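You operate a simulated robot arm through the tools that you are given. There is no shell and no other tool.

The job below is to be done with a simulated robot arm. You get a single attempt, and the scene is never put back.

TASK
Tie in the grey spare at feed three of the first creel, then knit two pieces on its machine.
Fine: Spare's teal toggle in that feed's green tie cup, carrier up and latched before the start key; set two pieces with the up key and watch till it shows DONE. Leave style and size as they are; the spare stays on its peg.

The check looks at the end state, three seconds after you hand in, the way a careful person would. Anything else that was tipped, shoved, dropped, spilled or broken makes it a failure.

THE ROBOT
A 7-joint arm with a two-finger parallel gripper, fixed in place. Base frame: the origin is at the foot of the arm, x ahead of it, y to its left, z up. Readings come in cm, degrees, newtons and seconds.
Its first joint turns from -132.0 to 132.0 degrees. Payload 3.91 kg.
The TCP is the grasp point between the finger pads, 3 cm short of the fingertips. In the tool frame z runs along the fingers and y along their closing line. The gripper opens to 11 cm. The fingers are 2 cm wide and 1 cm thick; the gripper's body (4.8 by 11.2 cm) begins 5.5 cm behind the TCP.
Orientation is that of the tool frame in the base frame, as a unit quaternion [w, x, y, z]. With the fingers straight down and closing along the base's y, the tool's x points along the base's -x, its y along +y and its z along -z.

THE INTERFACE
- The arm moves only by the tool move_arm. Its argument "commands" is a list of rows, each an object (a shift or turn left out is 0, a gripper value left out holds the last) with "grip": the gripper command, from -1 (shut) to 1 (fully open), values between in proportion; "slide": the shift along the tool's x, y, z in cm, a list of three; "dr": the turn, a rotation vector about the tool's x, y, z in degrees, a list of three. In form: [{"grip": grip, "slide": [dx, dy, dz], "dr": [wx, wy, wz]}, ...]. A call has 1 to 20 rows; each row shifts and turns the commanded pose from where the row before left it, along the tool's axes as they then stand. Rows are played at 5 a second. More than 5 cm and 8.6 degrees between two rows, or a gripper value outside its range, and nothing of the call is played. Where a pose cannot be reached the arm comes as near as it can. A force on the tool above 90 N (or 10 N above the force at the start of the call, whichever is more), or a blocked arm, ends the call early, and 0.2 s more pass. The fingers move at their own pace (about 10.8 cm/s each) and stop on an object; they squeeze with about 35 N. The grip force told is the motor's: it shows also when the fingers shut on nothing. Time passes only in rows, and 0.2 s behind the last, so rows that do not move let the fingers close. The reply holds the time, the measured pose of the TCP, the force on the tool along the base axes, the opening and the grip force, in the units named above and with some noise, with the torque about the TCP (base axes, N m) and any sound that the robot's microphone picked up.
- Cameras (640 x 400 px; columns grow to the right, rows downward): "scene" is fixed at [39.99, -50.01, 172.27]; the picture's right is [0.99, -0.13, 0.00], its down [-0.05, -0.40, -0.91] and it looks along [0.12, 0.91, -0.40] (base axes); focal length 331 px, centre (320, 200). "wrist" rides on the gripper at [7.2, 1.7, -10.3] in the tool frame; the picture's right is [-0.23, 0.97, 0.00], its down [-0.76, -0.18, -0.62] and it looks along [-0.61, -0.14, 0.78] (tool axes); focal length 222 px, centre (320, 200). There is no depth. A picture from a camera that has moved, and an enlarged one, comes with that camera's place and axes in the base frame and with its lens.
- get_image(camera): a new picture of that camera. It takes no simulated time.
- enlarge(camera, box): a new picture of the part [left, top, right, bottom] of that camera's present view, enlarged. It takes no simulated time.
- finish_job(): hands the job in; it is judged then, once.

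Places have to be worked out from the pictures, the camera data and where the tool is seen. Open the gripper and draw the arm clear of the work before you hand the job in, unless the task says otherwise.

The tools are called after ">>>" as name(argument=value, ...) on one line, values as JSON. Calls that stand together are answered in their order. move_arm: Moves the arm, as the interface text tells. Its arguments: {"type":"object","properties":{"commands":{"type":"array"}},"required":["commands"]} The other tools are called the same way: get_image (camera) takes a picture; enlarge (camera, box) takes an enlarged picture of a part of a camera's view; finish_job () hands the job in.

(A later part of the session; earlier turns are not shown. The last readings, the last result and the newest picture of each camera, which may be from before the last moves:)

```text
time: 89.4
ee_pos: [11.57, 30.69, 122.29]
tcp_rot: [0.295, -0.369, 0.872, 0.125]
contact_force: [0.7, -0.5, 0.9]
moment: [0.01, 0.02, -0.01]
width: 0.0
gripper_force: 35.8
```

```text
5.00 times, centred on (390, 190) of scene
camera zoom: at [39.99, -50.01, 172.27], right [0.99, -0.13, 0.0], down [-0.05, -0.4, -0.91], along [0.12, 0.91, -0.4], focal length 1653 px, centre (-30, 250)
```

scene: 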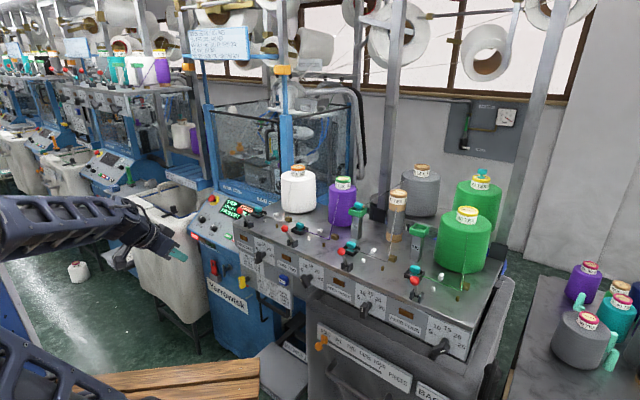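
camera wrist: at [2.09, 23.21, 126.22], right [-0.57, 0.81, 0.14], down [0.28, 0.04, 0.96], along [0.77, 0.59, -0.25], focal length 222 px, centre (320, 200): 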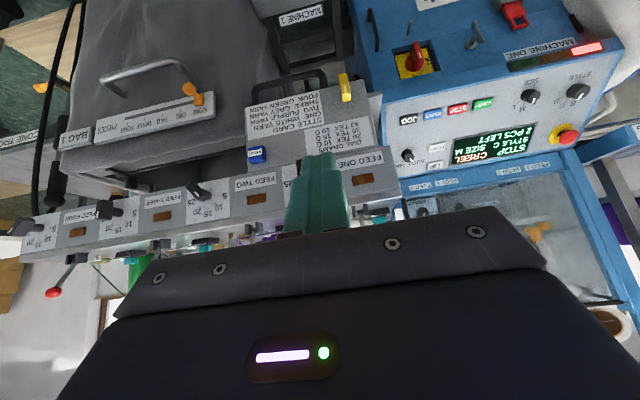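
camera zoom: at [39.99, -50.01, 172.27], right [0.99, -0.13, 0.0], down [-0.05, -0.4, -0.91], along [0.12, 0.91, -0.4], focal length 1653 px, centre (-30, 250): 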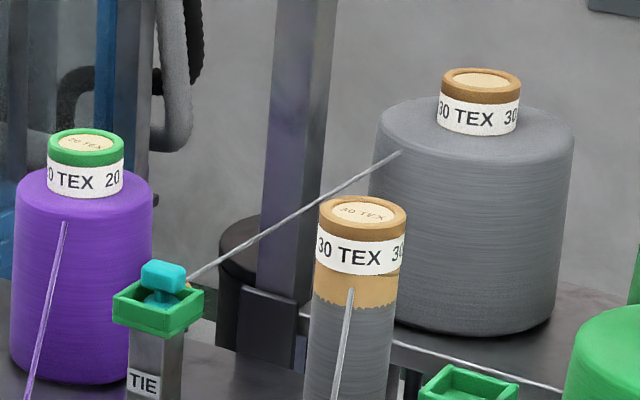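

U-handle bar is at about (35.9, 45.2, 88.3), hanging just under the style-card plate; there's a 3 cm gap above it. I'll plan to hook closed, horizontal fingers under the bar and lift. First, move in front of it.

>>> move_arm(commands=[{"slide": [-0.06, -1.48, 3.84]}, {"slide": [-0.06, -1.48, 3.84]}, {"slide": [-0.06, -1.48, 3.84]}, {"slide": [-0.06, -1.48, 3.84]}, {"slide": [-0.06, -1.48, 3.84]}, {}])

>>> move_arm(commands=[{"dr": [0, -6, 0]}, {"dr": [0, -6, 0]}, {"dr": [0, -6, 0]}, {"dr": [0, -6, 0]}, {}])

>>> get_image(camera="wrist")

>>> get_image(camera="scene")

```text
time: 90.8
ee_pos: [25.11, 34.47, 107.42]
tcp_rot: [0.295, -0.369, 0.873, 0.124]
contact_force: [0.3, 0.2, 0.0]
moment: [0.03, 0.0, 0.0]
width: 0.0
gripper_force: 35.2
out of reach, approached as far as the arm can: row 5
```

```text
time: 92.0
ee_pos: [25.03, 40.25, 110.55]
tcp_rot: [0.47, -0.335, 0.792, 0.2]
contact_force: [-0.9, 0.5, 0.3]
moment: [0.0, -0.01, 0.02]
width: 0.0
gripper_force: 34.6
out of reach, approached as far as the arm can: row 1, 2, 3, 4
```

```text
taken
camera wrist: at [15.19, 32.53, 109.2], right [-0.62, 0.76, 0.2], down [0.0, -0.26, 0.97], along [0.78, 0.6, 0.16], focal length 222 px, centre (320, 200)
```

wrist: 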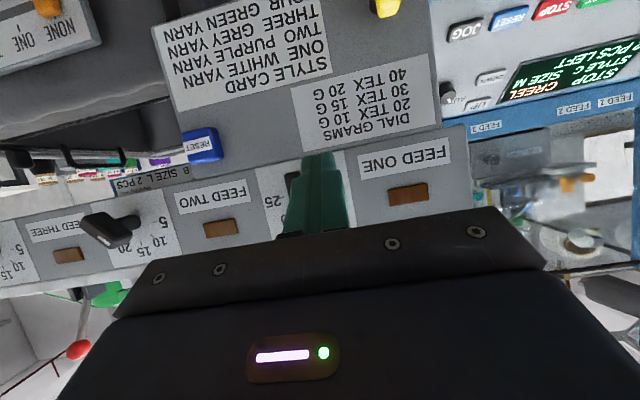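

```text
taken
```

scene: 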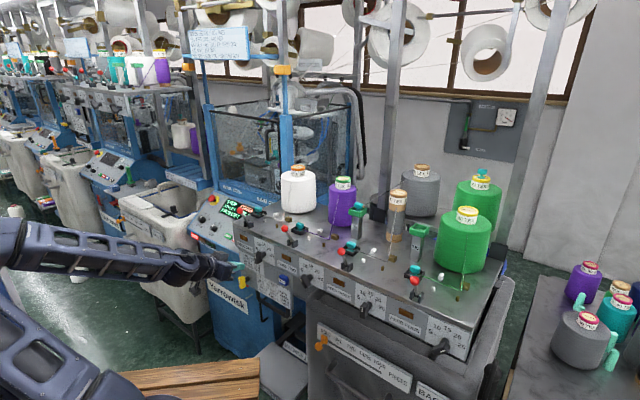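

The arm can't fold that close with a more horizontal tool. Instead I'll use a 45° tilt and hook the bar on the sloped finger face: return to 45°, then move down to in front of and below the bar.

>>> move_arm(commands=[{"dr": [0, 8.5, 0]}, {"dr": [0, 8.5, 0]}, {}])

>>> move_arm(commands=[{"slide": [-1.77, 0, 1.77]}, {"slide": [-1.77, 0, 1.77]}, {}])

>>> get_image(camera="scene")

>>> get_image(camera="wrist")

```text
time: 92.8
ee_pos: [24.96, 40.29, 110.63]
tcp_rot: [0.348, -0.362, 0.852, 0.148]
contact_force: [-0.3, 0.3, 0.5]
moment: [0.0, 0.01, 0.0]
width: 0.0
gripper_force: 35.6
```

```text
time: 93.6
ee_pos: [28.48, 43.85, 110.58]
tcp_rot: [0.349, -0.361, 0.852, 0.149]
contact_force: [0.4, 0.2, 0.3]
moment: [-0.03, 0.0, 0.01]
width: 0.0
gripper_force: 34.7
```

```text
taken
```

scene: 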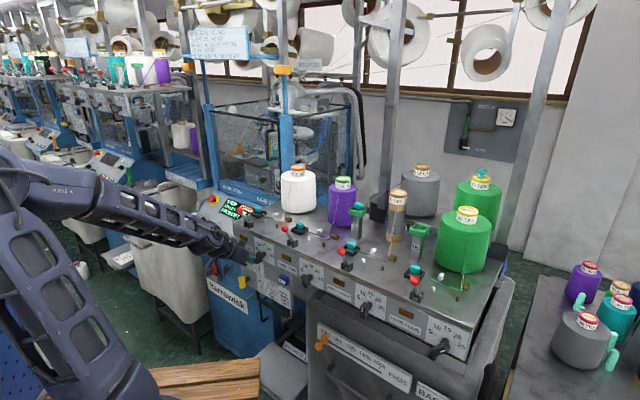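

```text
taken
camera wrist: at [18.76, 36.16, 113.0], right [-0.59, 0.79, 0.16], down [0.2, -0.05, 0.98], along [0.78, 0.61, -0.13], focal length 222 px, centre (320, 200)
```

wrist: 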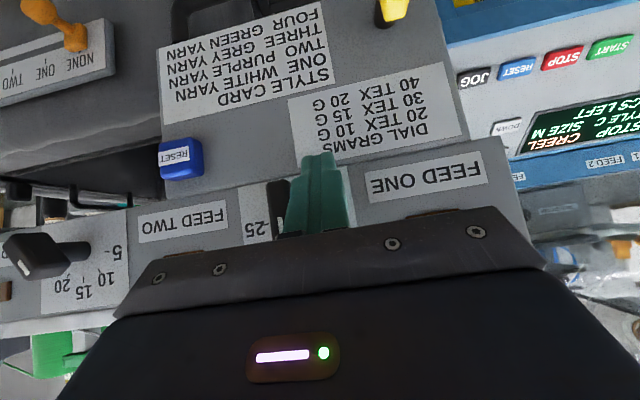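

Tips are close to the front panel here, so I'll draw back a little while descending.

>>> move_arm(commands=[{"slide": [1.3, 0, -1.0]}, {"slide": [2.1, 0, 0.6]}, {"slide": [2.5, 0, 1.6]}, {"slide": [2.5, -1, 2.5]}, {"slide": [2.5, -1, 2.5]}, {}])

>>> get_image(camera="wrist")

>>> get_image(camera="scene")

```text
time: 95.0
ee_pos: [27.45, 40.05, 98.27]
tcp_rot: [0.349, -0.361, 0.852, 0.148]
contact_force: [1.3, -0.5, 1.1]
moment: [0.01, 0.02, -0.03]
width: 0.0
gripper_force: 34.9
```

```text
taken
camera wrist: at [17.7, 32.41, 100.59], right [-0.59, 0.79, 0.16], down [0.2, -0.05, 0.98], along [0.78, 0.61, -0.13], focal length 222 px, centre (320, 200)
```

wrist: 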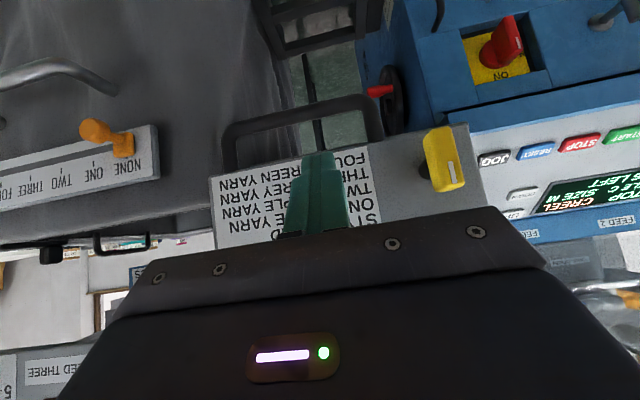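

```text
taken
```

scene: 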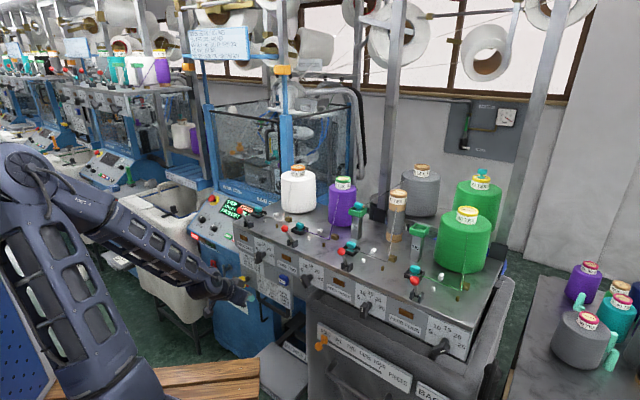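

Reachable here. Zoom to measure the handle precisely from this pose.

>>> enlarge(camera="wrist", box=[210, 70, 400, 200])

>>> enlarge(camera="wrist", box=[400, 110, 500, 210])

>>> enlarge(camera="scene", box=[220, 250, 300, 330])

```text
3.08 times, centred on (305, 135) of wrist
camera zoom: at [17.7, 32.41, 100.59], right [-0.59, 0.79, 0.16], down [0.2, -0.05, 0.98], along [0.78, 0.61, -0.13], focal length 684 px, centre (366, 400)
```

zoom: 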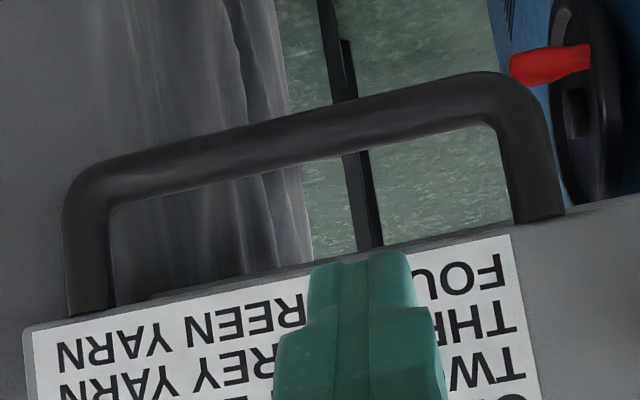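

```text
4.00 times, centred on (450, 160) of wrist
camera zoom: at [17.7, 32.41, 100.59], right [-0.59, 0.79, 0.16], down [0.2, -0.05, 0.98], along [0.78, 0.61, -0.13], focal length 888 px, centre (-200, 360)
```

zoom: 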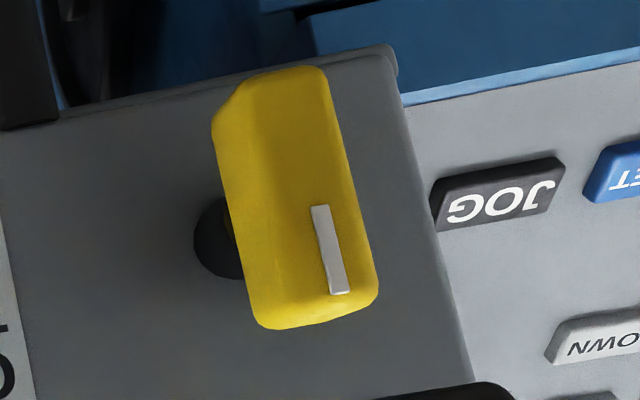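

```text
5.00 times, centred on (260, 290) of scene
camera zoom: at [39.99, -50.01, 172.27], right [0.99, -0.13, 0.0], down [-0.05, -0.4, -0.91], along [0.12, 0.91, -0.4], focal length 1653 px, centre (620, -250)
```

zoom: 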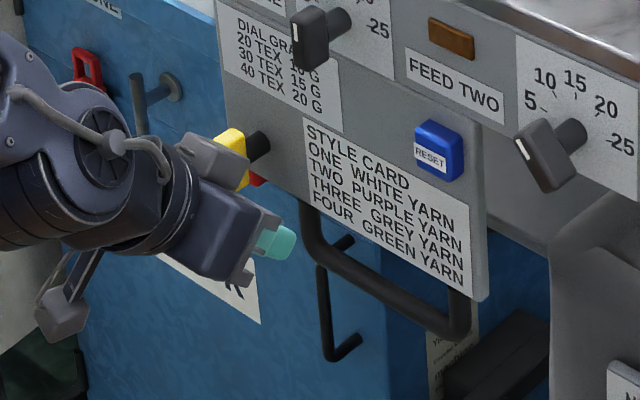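

Bar centre refined to n≈58, e≈−6, z≈87.7 (1.4 cm thick). I'll drop in front of it, go forward beneath it, then come up to contact.

>>> move_arm(commands=[{"slide": [2.62, 0, 2.62]}, {"slide": [2.62, 0, 2.62]}, {"slide": [2.62, 0, 2.62]}, {"slide": [2.62, 0, 2.62]}, {}])

>>> move_arm(commands=[{"slide": [-1.84, -0.6, 1.84]}, {"slide": [-1.84, -0.6, 1.84]}, {"slide": [-1.84, -0.6, 1.84]}, {}])

>>> get_image(camera="wrist")

>>> enlarge(camera="scene", box=[220, 250, 320, 340])

```text
time: 96.2
ee_pos: [27.54, 40.51, 83.68]
tcp_rot: [0.349, -0.361, 0.852, 0.149]
contact_force: [-0.6, 0.3, -0.1]
moment: [0.03, -0.04, 0.02]
width: 0.02
gripper_force: 35.3
out of reach, approached as far as the arm can: row 1, 2
```

```text
time: 97.2
ee_pos: [34.17, 45.1, 83.67]
tcp_rot: [0.349, -0.361, 0.852, 0.147]
contact_force: [0.6, -0.5, 0.4]
moment: [0.0, -0.01, 0.02]
width: 0.0
gripper_force: 34.6
```

```text
taken
camera wrist: at [24.44, 37.47, 85.97], right [-0.59, 0.79, 0.16], down [0.2, -0.05, 0.98], along [0.78, 0.61, -0.13], focal length 222 px, centre (320, 200)
```

wrist: 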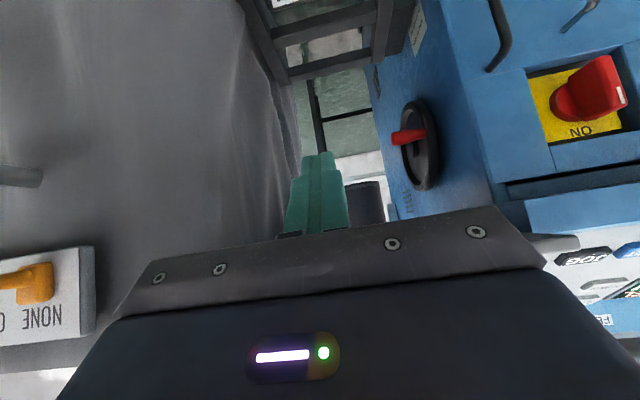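

```text
4.44 times, centred on (270, 295) of scene
camera zoom: at [39.99, -50.01, 172.27], right [0.99, -0.13, 0.0], down [-0.05, -0.4, -0.91], along [0.12, 0.91, -0.4], focal length 1469 px, centre (542, -222)
```

zoom: 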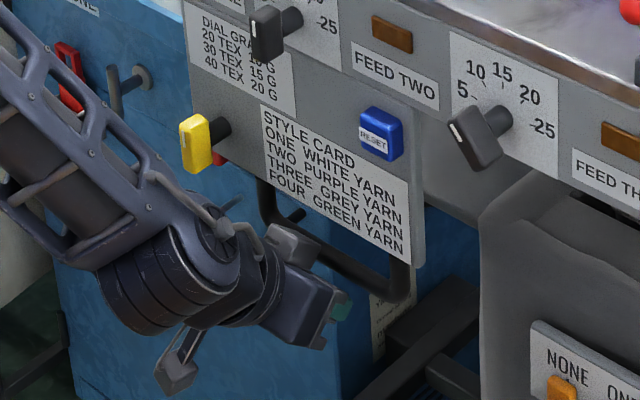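

Finger is under the bar. Raising slowly to make contact and feel the load.

>>> move_arm(commands=[{"slide": [-0.707, 0, -0.707]}, {"slide": [-0.707, 0, -0.707]}, {"slide": [-0.707, 0, -0.707]}, {"slide": [-0.354, 0, -0.354]}, {"slide": [-0.354, 0, -0.354]}, {}])

>>> enlarge(camera="scene", box=[220, 250, 320, 340])

```text
time: 98.6
ee_pos: [34.19, 45.06, 87.67]
tcp_rot: [0.349, -0.362, 0.852, 0.147]
contact_force: [-36.8, -25.0, -11.4]
moment: [0.54, -0.58, -0.36]
width: 0.0
gripper_force: 35.2
```

```text
4.44 times, centred on (270, 295) of scene
camera zoom: at [39.99, -50.01, 172.27], right [0.99, -0.13, 0.0], down [-0.05, -0.4, -0.91], along [0.12, 0.91, -0.4], focal length 1469 px, centre (542, -222)
```

zoom: 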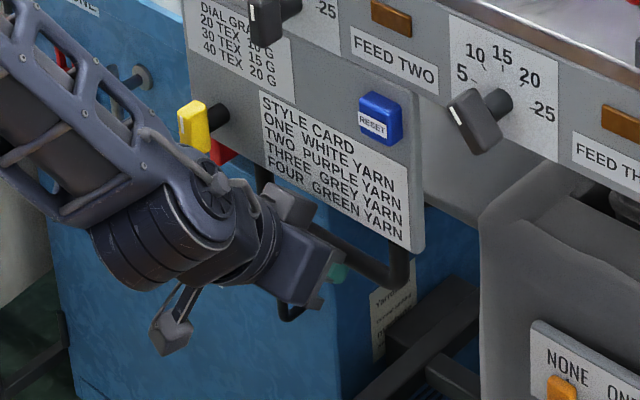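

The carrier is rising — plate and knob moved up with only ~11 N vertical load. I'll ease the sideways push slightly and keep lifting slowly.

>>> move_arm(commands=[{"slide": [-0.5, 0, -0.9]}, {"slide": [-0.707, 0, -0.707]}, {"slide": [-0.707, 0, -0.707]}, {"slide": [-0.707, 0, -0.707]}, {"slide": [-0.707, 0, -0.707]}])

>>> get_image(camera="scene")

>>> get_image(camera="wrist")

```text
time: 99.8
ee_pos: [34.18, 44.82, 92.77]
tcp_rot: [0.349, -0.361, 0.852, 0.148]
contact_force: [-5.7, -8.7, -6.8]
moment: [0.26, -0.06, -0.12]
width: 0.0
gripper_force: 35.1
```

```text
taken
```

scene: 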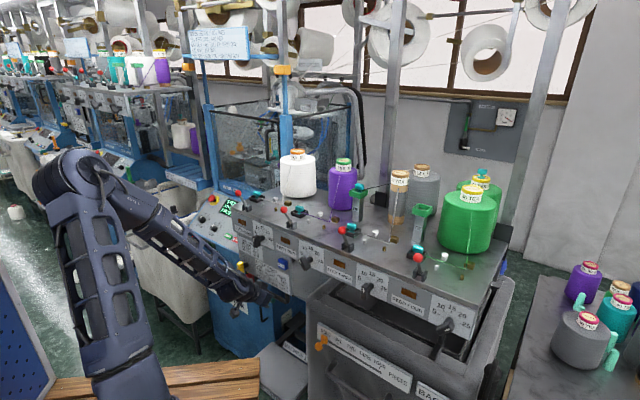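

```text
taken
camera wrist: at [24.37, 37.25, 95.07], right [-0.59, 0.79, 0.16], down [0.2, -0.05, 0.98], along [0.78, 0.61, -0.13], focal length 222 px, centre (320, 200)
```

wrist: 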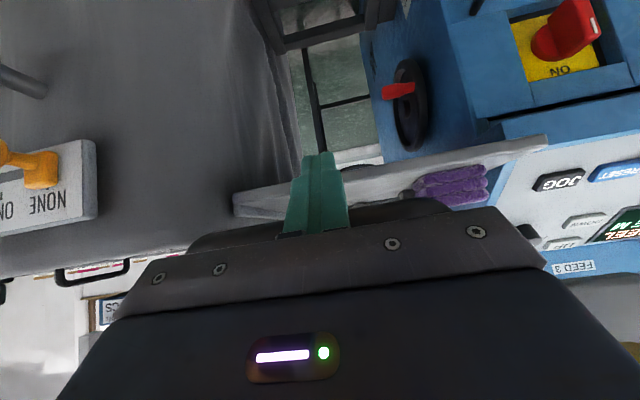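

Carrier rises smoothly (~6 cm so far, ~10 N). Continuing upward at the same pace.

>>> move_arm(commands=[{"slide": [-0.707, 0, -0.707]}, {"slide": [-0.707, 0, -0.707]}, {"slide": [-0.707, 0, -0.707]}, {"slide": [-0.707, 0, -0.707]}, {"slide": [-0.707, 0, -0.707]}, {"slide": [-0.707, 0, -0.707]}, {"slide": [-0.707, 0, -0.707]}, {"slide": [-0.707, 0, -0.707]}, {"slide": [-0.707, 0, -0.707]}, {"slide": [-0.707, 0, -0.707]}])

>>> get_image(camera="scene")

>>> enlarge(camera="scene", box=[310, 130, 450, 240])

```text
time: 102.0
ee_pos: [34.14, 44.85, 102.67]
tcp_rot: [0.348, -0.361, 0.853, 0.147]
contact_force: [-11.1, -20.6, -10.2]
moment: [0.39, -0.14, -0.25]
width: 0.01
gripper_force: 34.5
```

```text
taken
```

scene: 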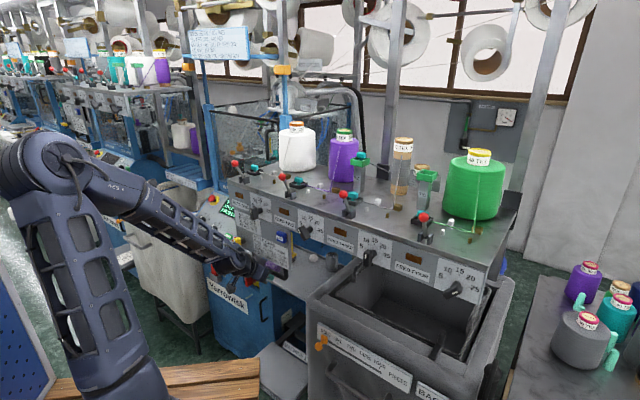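

```text
3.64 times, centred on (380, 185) of scene
camera zoom: at [39.99, -50.01, 172.27], right [0.99, -0.13, 0.0], down [-0.05, -0.4, -0.91], along [0.12, 0.91, -0.4], focal length 1202 px, centre (102, 254)
```

zoom: 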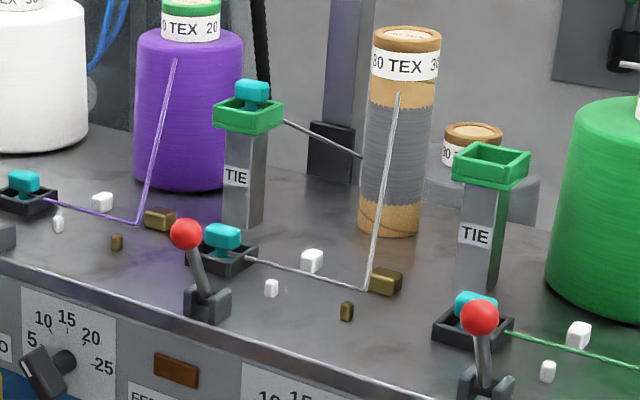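

About 15 cm up, everything riding along fine. Continuing.

>>> move_arm(commands=[{"slide": [-0.707, 0, -0.707]}, {"slide": [-0.707, 0, -0.707]}, {"slide": [-0.707, 0, -0.707]}, {"slide": [-0.707, 0, -0.707]}, {"slide": [-0.707, 0, -0.707]}, {"slide": [-0.707, 0, -0.707]}, {"slide": [-0.707, 0, -0.707]}, {"slide": [-0.707, 0, -0.707]}, {"slide": [-0.707, 0, -0.707]}, {"slide": [-0.707, 0, -0.707]}])

>>> get_image(camera="scene")

>>> enlarge(camera="scene", box=[210, 180, 330, 300])

```text
time: 104.2
ee_pos: [34.07, 45.08, 112.69]
tcp_rot: [0.349, -0.361, 0.852, 0.148]
contact_force: [-20.1, -26.7, -12.7]
moment: [0.54, -0.27, -0.27]
width: 0.0
gripper_force: 34.7
```

```text
taken
```

scene: 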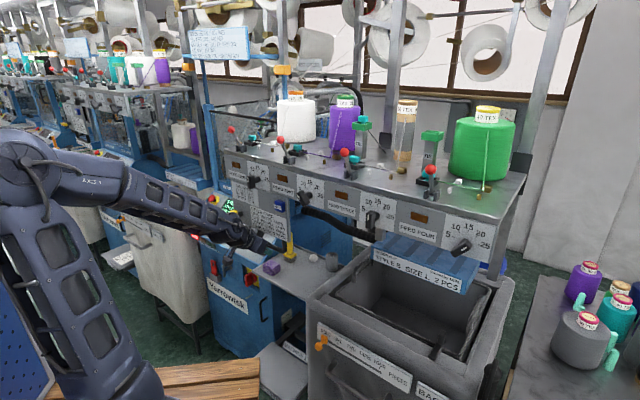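

```text
3.33 times, centred on (270, 240) of scene
camera zoom: at [39.99, -50.01, 172.27], right [0.99, -0.13, 0.0], down [-0.05, -0.4, -0.91], along [0.12, 0.91, -0.4], focal length 1102 px, centre (487, 67)
```

zoom: 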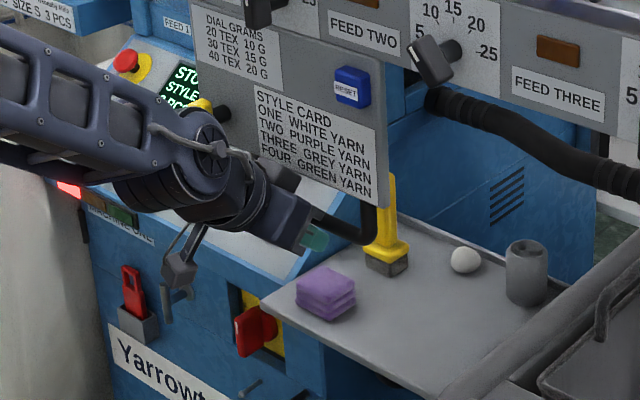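

25 cm up and still smooth. Keep lifting, easing the horizontal push slightly, watching for the top.

>>> move_arm(commands=[{"slide": [-0.55, 0, -0.86]}, {"slide": [-0.707, 0, -0.707]}, {"slide": [-0.707, 0, -0.707]}, {"slide": [-0.707, 0, -0.707]}, {"slide": [-0.707, 0, -0.707]}, {"slide": [-0.707, 0, -0.707]}])

>>> get_image(camera="scene")

>>> enlarge(camera="scene", box=[210, 160, 330, 280])

```text
time: 105.6
ee_pos: [34.19, 44.87, 118.82]
tcp_rot: [0.348, -0.361, 0.852, 0.148]
contact_force: [-9.1, -6.0, -5.8]
moment: [0.14, -0.07, -0.11]
width: 0.0
gripper_force: 35.1
```

```text
taken
```

scene: 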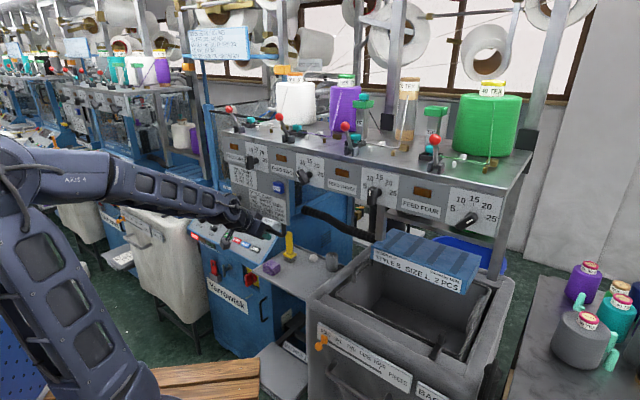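

```text
3.33 times, centred on (270, 220) of scene
camera zoom: at [39.99, -50.01, 172.27], right [0.99, -0.13, 0.0], down [-0.05, -0.4, -0.91], along [0.12, 0.91, -0.4], focal length 1102 px, centre (487, 133)
```

zoom: 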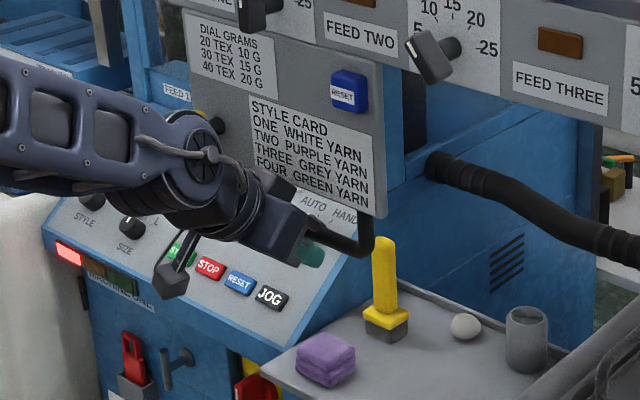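

~32 cm up, near the neighbours' level. Continuing in half-centimetre steps, watching for the stop or latch.

>>> move_arm(commands=[{"slide": [-0.5, 0, -0.5]}, {"slide": [-0.5, 0, -0.5]}, {"slide": [-0.354, 0, -0.354]}, {"slide": [-0.354, 0, -0.354]}])

>>> move_arm(commands=[{"slide": [-0.354, 0, -0.354]}, {"slide": [-0.354, 0, -0.354]}, {"slide": [-0.354, 0, -0.354]}, {"slide": [-0.354, 0, -0.354]}])

>>> get_image(camera="scene")

```text
time: 106.6
ee_pos: [34.06, 44.9, 121.22]
tcp_rot: [0.349, -0.36, 0.853, 0.147]
contact_force: [-10.6, -12.6, -9.3]
moment: [0.28, -0.1, -0.16]
width: 0.0
gripper_force: 35.4
```

```text
time: 107.6
ee_pos: [34.12, 44.84, 123.25]
tcp_rot: [0.348, -0.361, 0.852, 0.148]
contact_force: [-20.2, -19.5, -9.7]
moment: [0.38, -0.27, -0.25]
width: 0.02
gripper_force: 34.4
```

```text
taken
```

scene: 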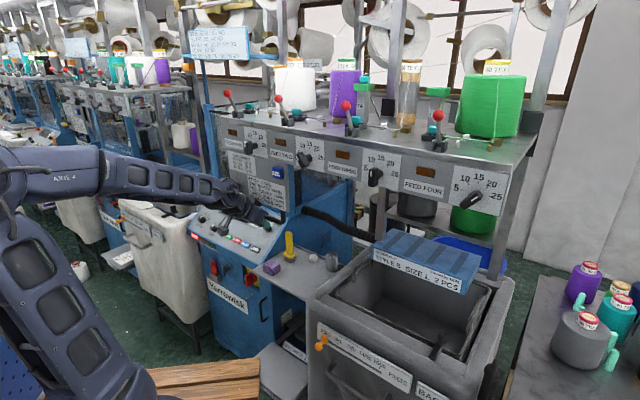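

36 cm and still moving freely. Continuing.

>>> move_arm(commands=[{"slide": [-0.3, 0, -0.4]}, {"slide": [-0.354, 0, -0.354]}, {"slide": [-0.354, 0, -0.354]}, {"slide": [-0.354, 0, -0.354]}, {"slide": [-0.354, 0, -0.354]}, {"slide": [-0.354, 0, -0.354]}])

>>> move_arm(commands=[{"slide": [-0.354, 0, -0.354]}, {"slide": [-0.354, 0, -0.354]}, {"slide": [-0.354, 0, -0.354]}, {"slide": [-0.354, 0, -0.354]}])

>>> get_image(camera="scene")

>>> enlarge(camera="scene", box=[60, 60, 320, 260])

```text
time: 109.0
ee_pos: [34.33, 44.93, 126.26]
tcp_rot: [0.349, -0.36, 0.852, 0.148]
contact_force: [-2.8, -0.4, -1.3]
moment: [0.05, -0.03, -0.03]
width: 0.0
gripper_force: 35.1
```

```text
time: 109.7
ee_pos: [33.92, 44.65, 126.71]
tcp_rot: [0.343, -0.361, 0.855, 0.143]
contact_force: [-0.5, 0.0, -1.9]
moment: [0.02, 0.0, 0.01]
width: 0.0
gripper_force: 34.6
stopped in row 3: the force on the tool passed its limit at 96 N (the readings are from after the stop); the commanded pose is now the measured one
```

```text
taken
```

scene: 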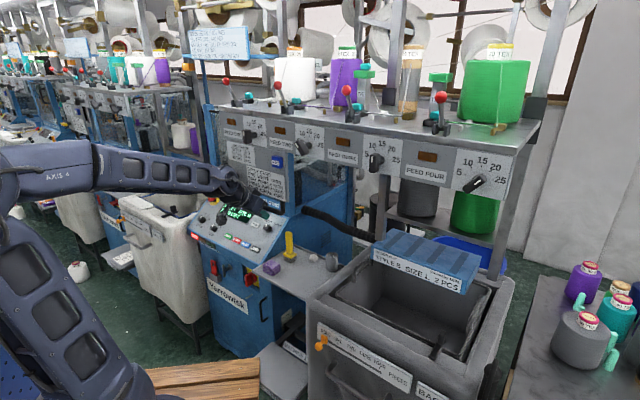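

```text
2.00 times, centred on (190, 160) of scene
camera zoom: at [39.99, -50.01, 172.27], right [0.99, -0.13, 0.0], down [-0.05, -0.4, -0.91], along [0.12, 0.91, -0.4], focal length 661 px, centre (580, 280)
```

zoom: 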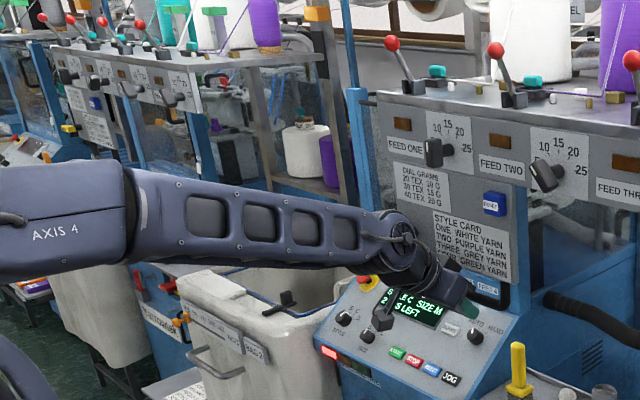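

The carrier hit its top stop (about 39.5 cm travel) with no click, and the load on the finger is now ~0. I'll lower the finger slightly to see if the carrier stays up by itself.

>>> move_arm(commands=[{"slide": [0.2, 0, 0.2]}, {"slide": [0.2, 0, 0.2]}, {"slide": [0.35, 0, 0.35]}, {}, {}, {}])

>>> get_image(camera="wrist")

>>> enlarge(camera="scene", box=[200, 100, 320, 220])

```text
time: 111.1
ee_pos: [34.03, 44.7, 125.68]
tcp_rot: [0.343, -0.361, 0.855, 0.143]
contact_force: [-0.6, -0.6, 0.5]
moment: [0.0, -0.01, 0.03]
width: 0.0
gripper_force: 35.0
```

```text
taken
camera wrist: at [24.27, 37.06, 128.16], right [-0.58, 0.8, 0.15], down [0.21, -0.03, 0.98], along [0.78, 0.6, -0.15], focal length 222 px, centre (320, 200)
```

wrist: 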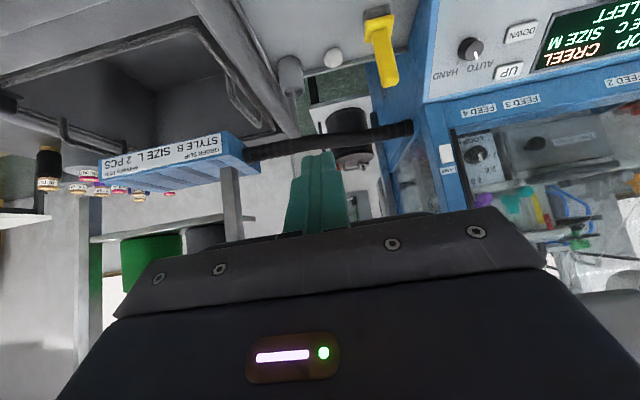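

```text
3.33 times, centred on (260, 160) of scene
camera zoom: at [39.99, -50.01, 172.27], right [0.99, -0.13, 0.0], down [-0.05, -0.4, -0.91], along [0.12, 0.91, -0.4], focal length 1102 px, centre (520, 333)
```

zoom: 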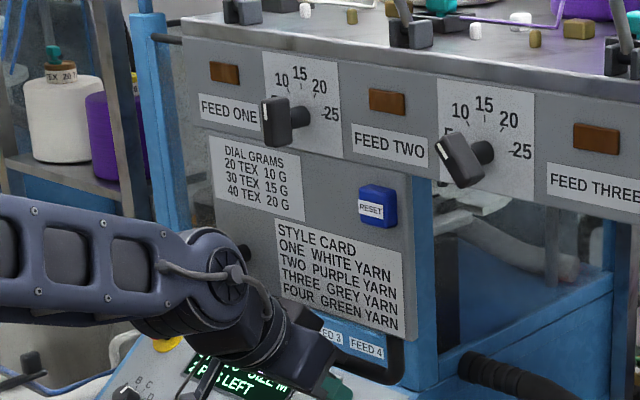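

Force is zero, so the finger is off the bar. I'll lower another 2 cm and re-check the plate's position.

>>> move_arm(commands=[{"slide": [0.5, 0, 0.5]}, {"slide": [0.5, 0, 0.5]}, {"slide": [0.5, 0, 0.5]}, {}, {}, {}])

>>> enlarge(camera="scene", box=[200, 100, 320, 220])

```text
time: 112.5
ee_pos: [33.96, 44.64, 123.45]
tcp_rot: [0.343, -0.363, 0.854, 0.144]
contact_force: [0.1, 0.3, -0.9]
moment: [0.01, 0.02, 0.0]
width: 0.03
gripper_force: 34.9
```

```text
3.33 times, centred on (260, 160) of scene
camera zoom: at [39.99, -50.01, 172.27], right [0.99, -0.13, 0.0], down [-0.05, -0.4, -0.91], along [0.12, 0.91, -0.4], focal length 1102 px, centre (520, 333)
```

zoom: 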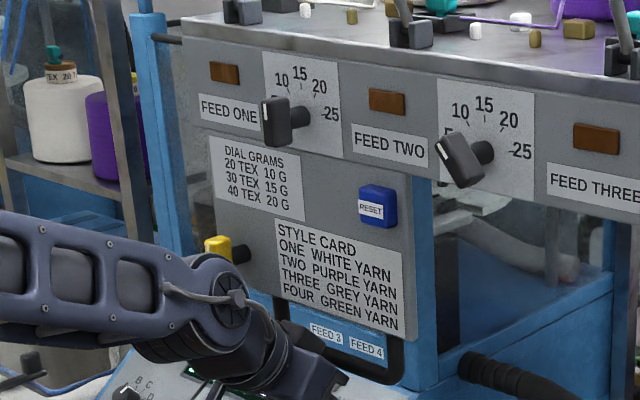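

The carrier stays up on its own. Now the latch: I'll withdraw the finger along its axis and look at the yellow handle.

>>> move_arm(commands=[{"slide": [0.5, 0, 0]}, {"slide": [0, 0, -3]}, {"slide": [0, 0, -3]}, {"slide": [0, 0, -3]}, {"slide": [0, 0, -3]}, {}])

>>> get_image(camera="wrist")

>>> get_image(camera="scene")

```text
time: 113.9
ee_pos: [28.06, 38.45, 131.77]
tcp_rot: [0.343, -0.362, 0.855, 0.144]
contact_force: [-0.6, 0.4, 0.1]
moment: [-0.03, -0.02, 0.0]
width: 0.02
gripper_force: 34.8
```

```text
taken
camera wrist: at [18.28, 30.83, 134.33], right [-0.58, 0.8, 0.15], down [0.21, -0.03, 0.98], along [0.78, 0.6, -0.15], focal length 222 px, centre (320, 200)
```

wrist: 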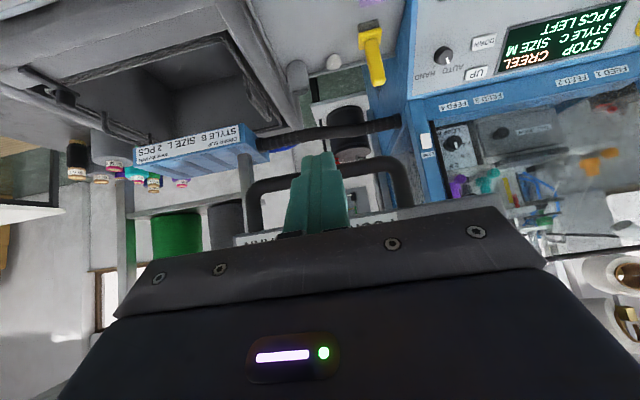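

```text
taken
```

scene: 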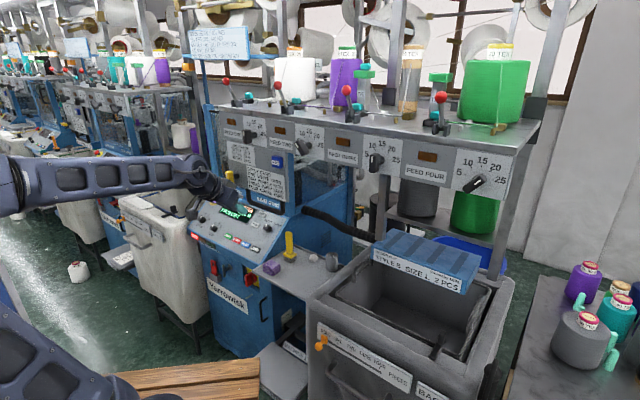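

I need the turn direction; zooming hard on the neighbours' yellow handles and on ours.

>>> enlarge(camera="scene", box=[60, 110, 90, 135])

>>> enlarge(camera="scene", box=[10, 90, 40, 115])

>>> enlarge(camera="scene", box=[205, 155, 255, 200])

>>> enlarge(camera="scene", box=[205, 100, 305, 210])

```text
16.00 times, centred on (75, 122) of scene
camera zoom: at [39.99, -50.01, 172.27], right [0.99, -0.13, 0.0], down [-0.05, -0.4, -0.91], along [0.12, 0.91, -0.4], focal length 5290 px, centre (4240, 1440)
```

zoom: 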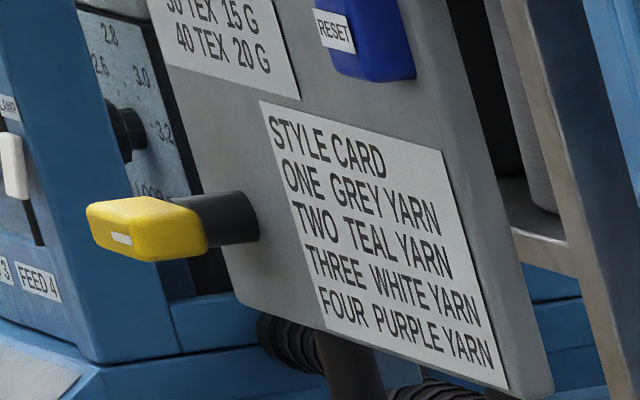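

```text
16.00 times, centred on (25, 102) of scene
camera zoom: at [39.99, -50.01, 172.27], right [0.99, -0.13, 0.0], down [-0.05, -0.4, -0.91], along [0.12, 0.91, -0.4], focal length 5290 px, centre (5040, 1760)
```

zoom: 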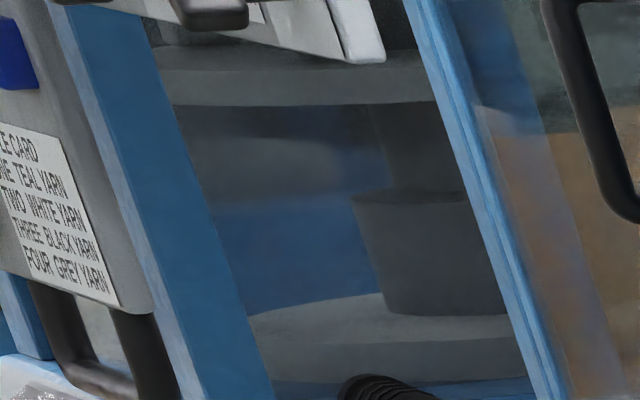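

```text
8.89 times, centred on (230, 178) of scene
camera zoom: at [39.99, -50.01, 172.27], right [0.99, -0.13, 0.0], down [-0.05, -0.4, -0.91], along [0.12, 0.91, -0.4], focal length 2939 px, centre (1120, 400)
```

zoom: 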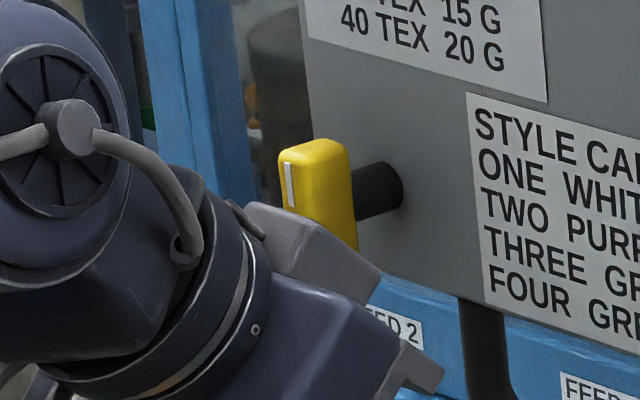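

```text
3.64 times, centred on (255, 155) of scene
camera zoom: at [39.99, -50.01, 172.27], right [0.99, -0.13, 0.0], down [-0.05, -0.4, -0.91], along [0.12, 0.91, -0.4], focal length 1202 px, centre (556, 364)
```

zoom: 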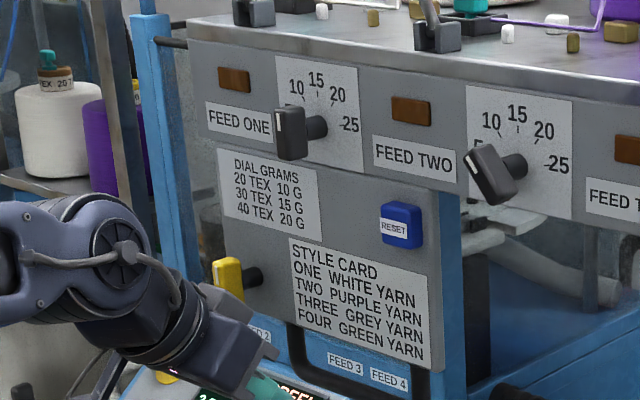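

Both our handle and the neighbours' show the same part; theirs is turned 90° to horizontal. I'll move the hand in front of our yellow handle, tilting to ~60°, and measure it.

>>> move_arm(commands=[{"slide": [0.5, 3, -0.5]}, {"slide": [-1, 3, -2]}, {"slide": [-1, 3, -2]}, {"slide": [0, 0, -1], "dr": [0, -5, 0]}, {"slide": [0, 0, -1], "dr": [0, -5, 0]}, {"slide": [0, 0, 0], "dr": [0, -5, 0]}, {}])

>>> get_image(camera="wrist")

>>> enlarge(camera="wrist", box=[260, 80, 420, 210])

>>> get_image(camera="scene")

```text
time: 115.5
ee_pos: [19.21, 42.3, 137.44]
tcp_rot: [0.451, -0.341, 0.803, 0.19]
contact_force: [0.0, 0.2, -0.5]
moment: [0.01, -0.03, 0.0]
width: 0.01
gripper_force: 35.3
```

```text
taken
camera wrist: at [9.16, 34.46, 136.75], right [-0.62, 0.76, 0.19], down [0.03, -0.22, 0.97], along [0.79, 0.61, 0.11], focal length 222 px, centre (320, 200)
```

wrist: 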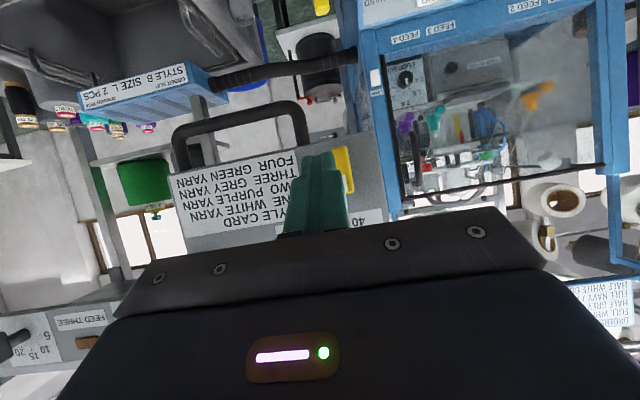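

```text
3.08 times, centred on (340, 145) of wrist
camera zoom: at [9.16, 34.46, 136.75], right [-0.62, 0.76, 0.19], down [0.03, -0.22, 0.97], along [0.79, 0.61, 0.11], focal length 684 px, centre (258, 369)
```

zoom: 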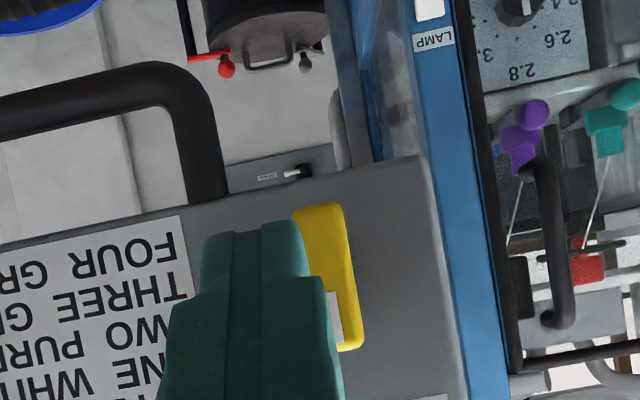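

```text
taken
```

scene: 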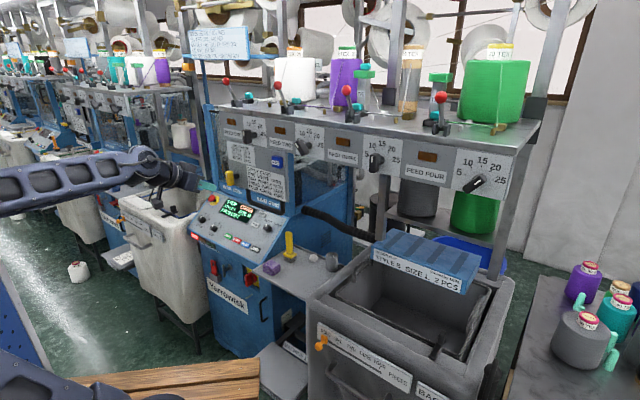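

Yellow bar: front centre at n≈53.4, e≈−16.9, z≈136.7, 4.7 cm tall. I'll place the finger on the right side of its upper half and nudge the top to the left to test the turning direction.

>>> move_arm(commands=[{"slide": [-2.03, -0.6, 2.2]}, {"slide": [-2.03, -0.6, 2.2]}, {"slide": [-2.03, 0, 2.2]}, {}])

>>> enlarge(camera="wrist", box=[260, 80, 420, 210])

>>> enlarge(camera="scene", box=[205, 155, 255, 200])

```text
time: 116.5
ee_pos: [25.88, 47.85, 139.33]
tcp_rot: [0.451, -0.341, 0.803, 0.19]
contact_force: [-0.2, -0.4, 0.1]
moment: [-0.02, -0.01, -0.01]
width: 0.0
gripper_force: 35.3
```

```text
3.08 times, centred on (340, 145) of wrist
camera zoom: at [16.04, 40.0, 138.63], right [-0.62, 0.76, 0.19], down [0.03, -0.22, 0.98], along [0.79, 0.61, 0.11], focal length 684 px, centre (258, 369)
```

zoom: 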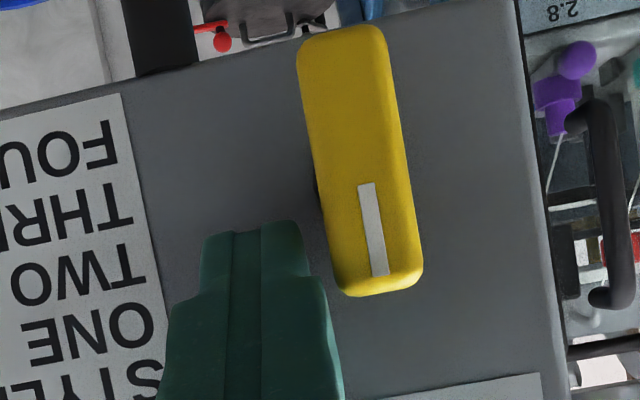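

```text
8.89 times, centred on (230, 178) of scene
camera zoom: at [39.99, -50.01, 172.27], right [0.99, -0.13, 0.0], down [-0.05, -0.4, -0.91], along [0.12, 0.91, -0.4], focal length 2939 px, centre (1120, 400)
```

zoom: 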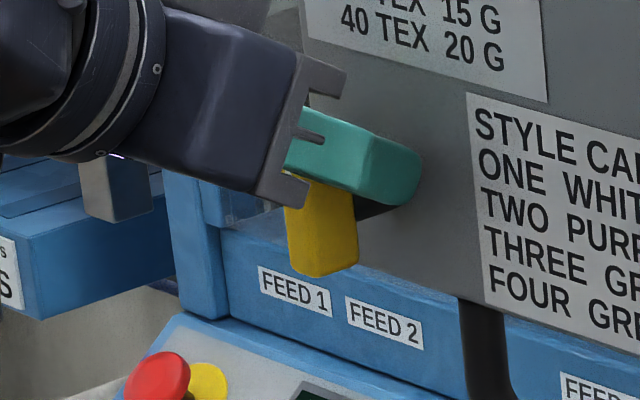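

Finger is beside the upper half. Nudging it left in small steps.

>>> move_arm(commands=[{"slide": [0, 0.4, 0]}, {"slide": [0, 0.3, 0]}, {"slide": [0, 0.3, 0]}, {"slide": [0, 0.3, 0]}, {}])

>>> enlarge(camera="wrist", box=[260, 80, 420, 210])

```text
time: 117.7
ee_pos: [25.77, 48.0, 139.44]
tcp_rot: [0.451, -0.336, 0.805, 0.189]
contact_force: [46.7, -72.9, 2.7]
moment: [-0.4, -0.24, 0.53]
width: 0.0
gripper_force: 34.9
```

```text
3.08 times, centred on (340, 145) of wrist
camera zoom: at [15.78, 40.3, 138.61], right [-0.61, 0.77, 0.2], down [0.03, -0.22, 0.97], along [0.79, 0.6, 0.11], focal length 684 px, centre (258, 369)
```

zoom: 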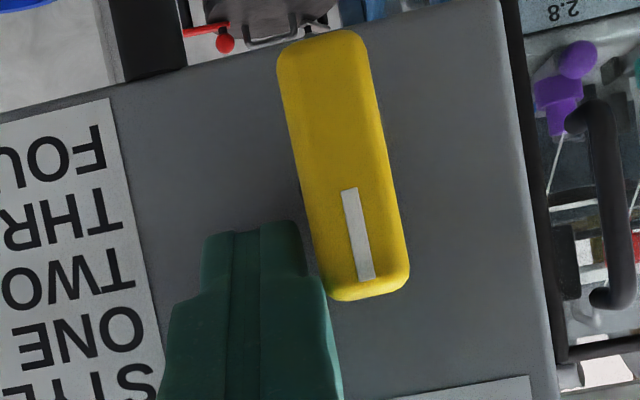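

Blocked that way (it doesn't turn left). I'll back off, go around to the left side of the upper half and push it to the right instead.

>>> move_arm(commands=[{"slide": [0, -0.6, 0]}, {"slide": [0, -0.4, 0]}, {"slide": [0, 0, -2.5]}, {"slide": [0, 0, -2.5]}, {"slide": [0, 2.3, 0]}, {"slide": [0, 2.3, 0]}, {}])

>>> enlarge(camera="wrist", box=[240, 80, 400, 210])

```text
time: 119.3
ee_pos: [19.71, 47.93, 141.67]
tcp_rot: [0.451, -0.34, 0.803, 0.19]
contact_force: [0.8, 0.8, -0.6]
moment: [-0.01, 0.02, 0.01]
width: 0.02
gripper_force: 35.3
```

```text
3.08 times, centred on (320, 145) of wrist
camera zoom: at [9.81, 40.15, 141.0], right [-0.62, 0.76, 0.19], down [0.03, -0.22, 0.98], along [0.79, 0.61, 0.11], focal length 684 px, centre (320, 369)
```

zoom: 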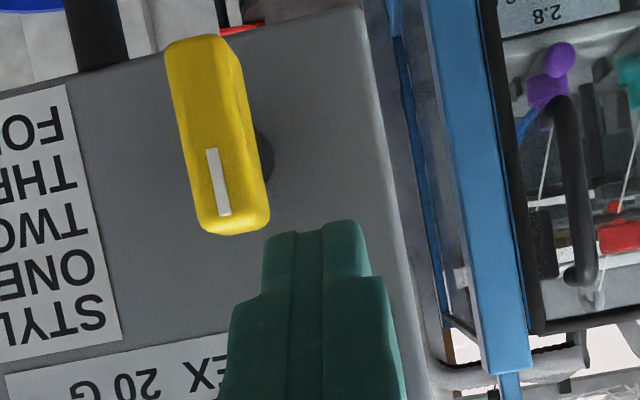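

Finger is left of the bar's top. Moving forward into position beside it.

>>> move_arm(commands=[{"slide": [0, 0.5, 2.5]}, {"slide": [0, 0, 2.5]}, {}])

>>> enlarge(camera="wrist", box=[240, 80, 400, 210])

>>> move_arm(commands=[{"slide": [0, -0.4, 0]}, {"slide": [0, -0.3, 0]}, {"slide": [0, -0.3, 0]}, {}])

>>> enlarge(camera="wrist", box=[240, 80, 400, 210])

```text
time: 120.1
ee_pos: [22.21, 51.39, 139.11]
tcp_rot: [0.451, -0.341, 0.803, 0.191]
contact_force: [-0.4, -0.7, -0.2]
moment: [-0.02, 0.0, -0.01]
width: 0.0
gripper_force: 34.6
```

```text
3.08 times, centred on (320, 145) of wrist
camera zoom: at [12.36, 43.57, 138.41], right [-0.62, 0.76, 0.19], down [0.03, -0.22, 0.98], along [0.79, 0.61, 0.11], focal length 684 px, centre (320, 369)
```

zoom: 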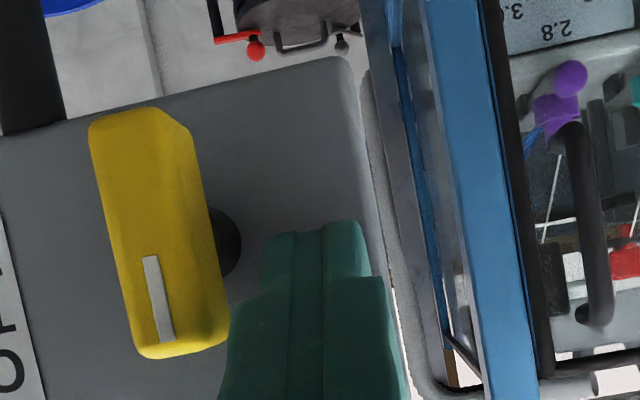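

```text
time: 121.1
ee_pos: [22.9, 50.8, 139.2]
tcp_rot: [0.451, -0.34, 0.803, 0.19]
contact_force: [-2.5, 0.5, 2.2]
moment: [0.01, 0.04, -0.03]
width: 0.0
gripper_force: 34.4
```

```text
3.08 times, centred on (320, 145) of wrist
camera zoom: at [12.97, 42.91, 138.47], right [-0.62, 0.76, 0.19], down [0.03, -0.22, 0.98], along [0.79, 0.61, 0.11], focal length 684 px, centre (320, 369)
```

zoom: 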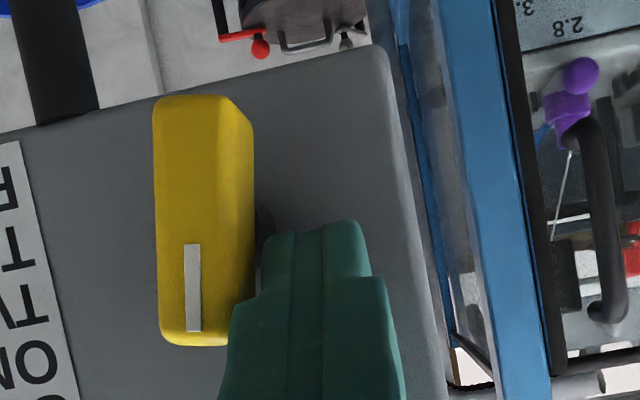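

It turns this way with almost no force. Following the arc: sweep right and over the top.

>>> move_arm(commands=[{"slide": [-0.38, -0.5, -0.23]}, {"slide": [-0.21, -0.55, -0.13]}, {"slide": [-0.1, -0.6, -0.06]}, {}])

>>> enlarge(camera="wrist", box=[240, 80, 400, 210])

>>> enlarge(camera="scene", box=[205, 155, 255, 200])

```text
time: 122.1
ee_pos: [24.24, 49.49, 140.07]
tcp_rot: [0.451, -0.34, 0.803, 0.189]
contact_force: [-1.3, -1.4, 7.2]
moment: [0.06, -0.08, -0.04]
width: 0.0
gripper_force: 34.9
```

```text
3.08 times, centred on (320, 145) of wrist
camera zoom: at [14.25, 41.73, 139.28], right [-0.62, 0.76, 0.19], down [0.03, -0.22, 0.98], along [0.79, 0.61, 0.11], focal length 684 px, centre (320, 369)
```

zoom: 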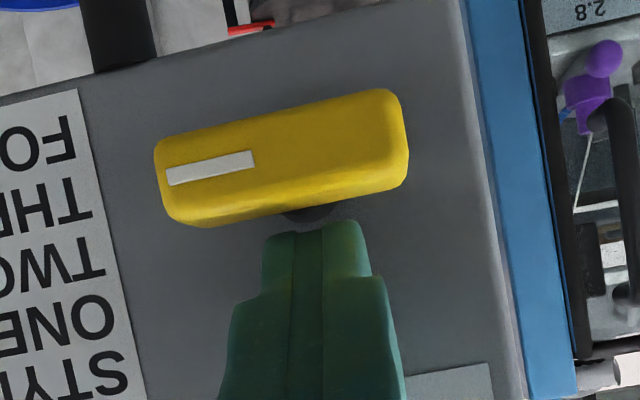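

```text
8.89 times, centred on (230, 178) of scene
camera zoom: at [39.99, -50.01, 172.27], right [0.99, -0.13, 0.0], down [-0.05, -0.4, -0.91], along [0.12, 0.91, -0.4], focal length 2939 px, centre (1120, 400)
```

zoom: 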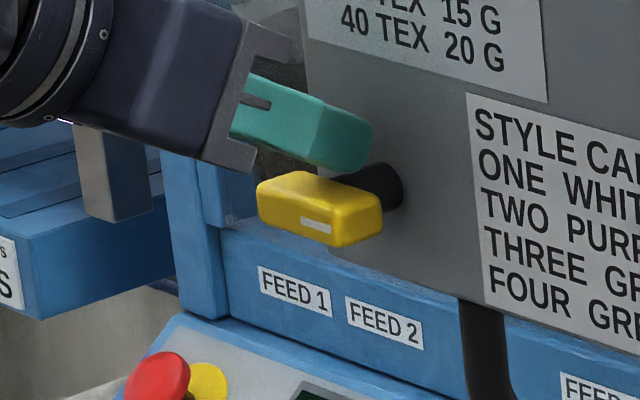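

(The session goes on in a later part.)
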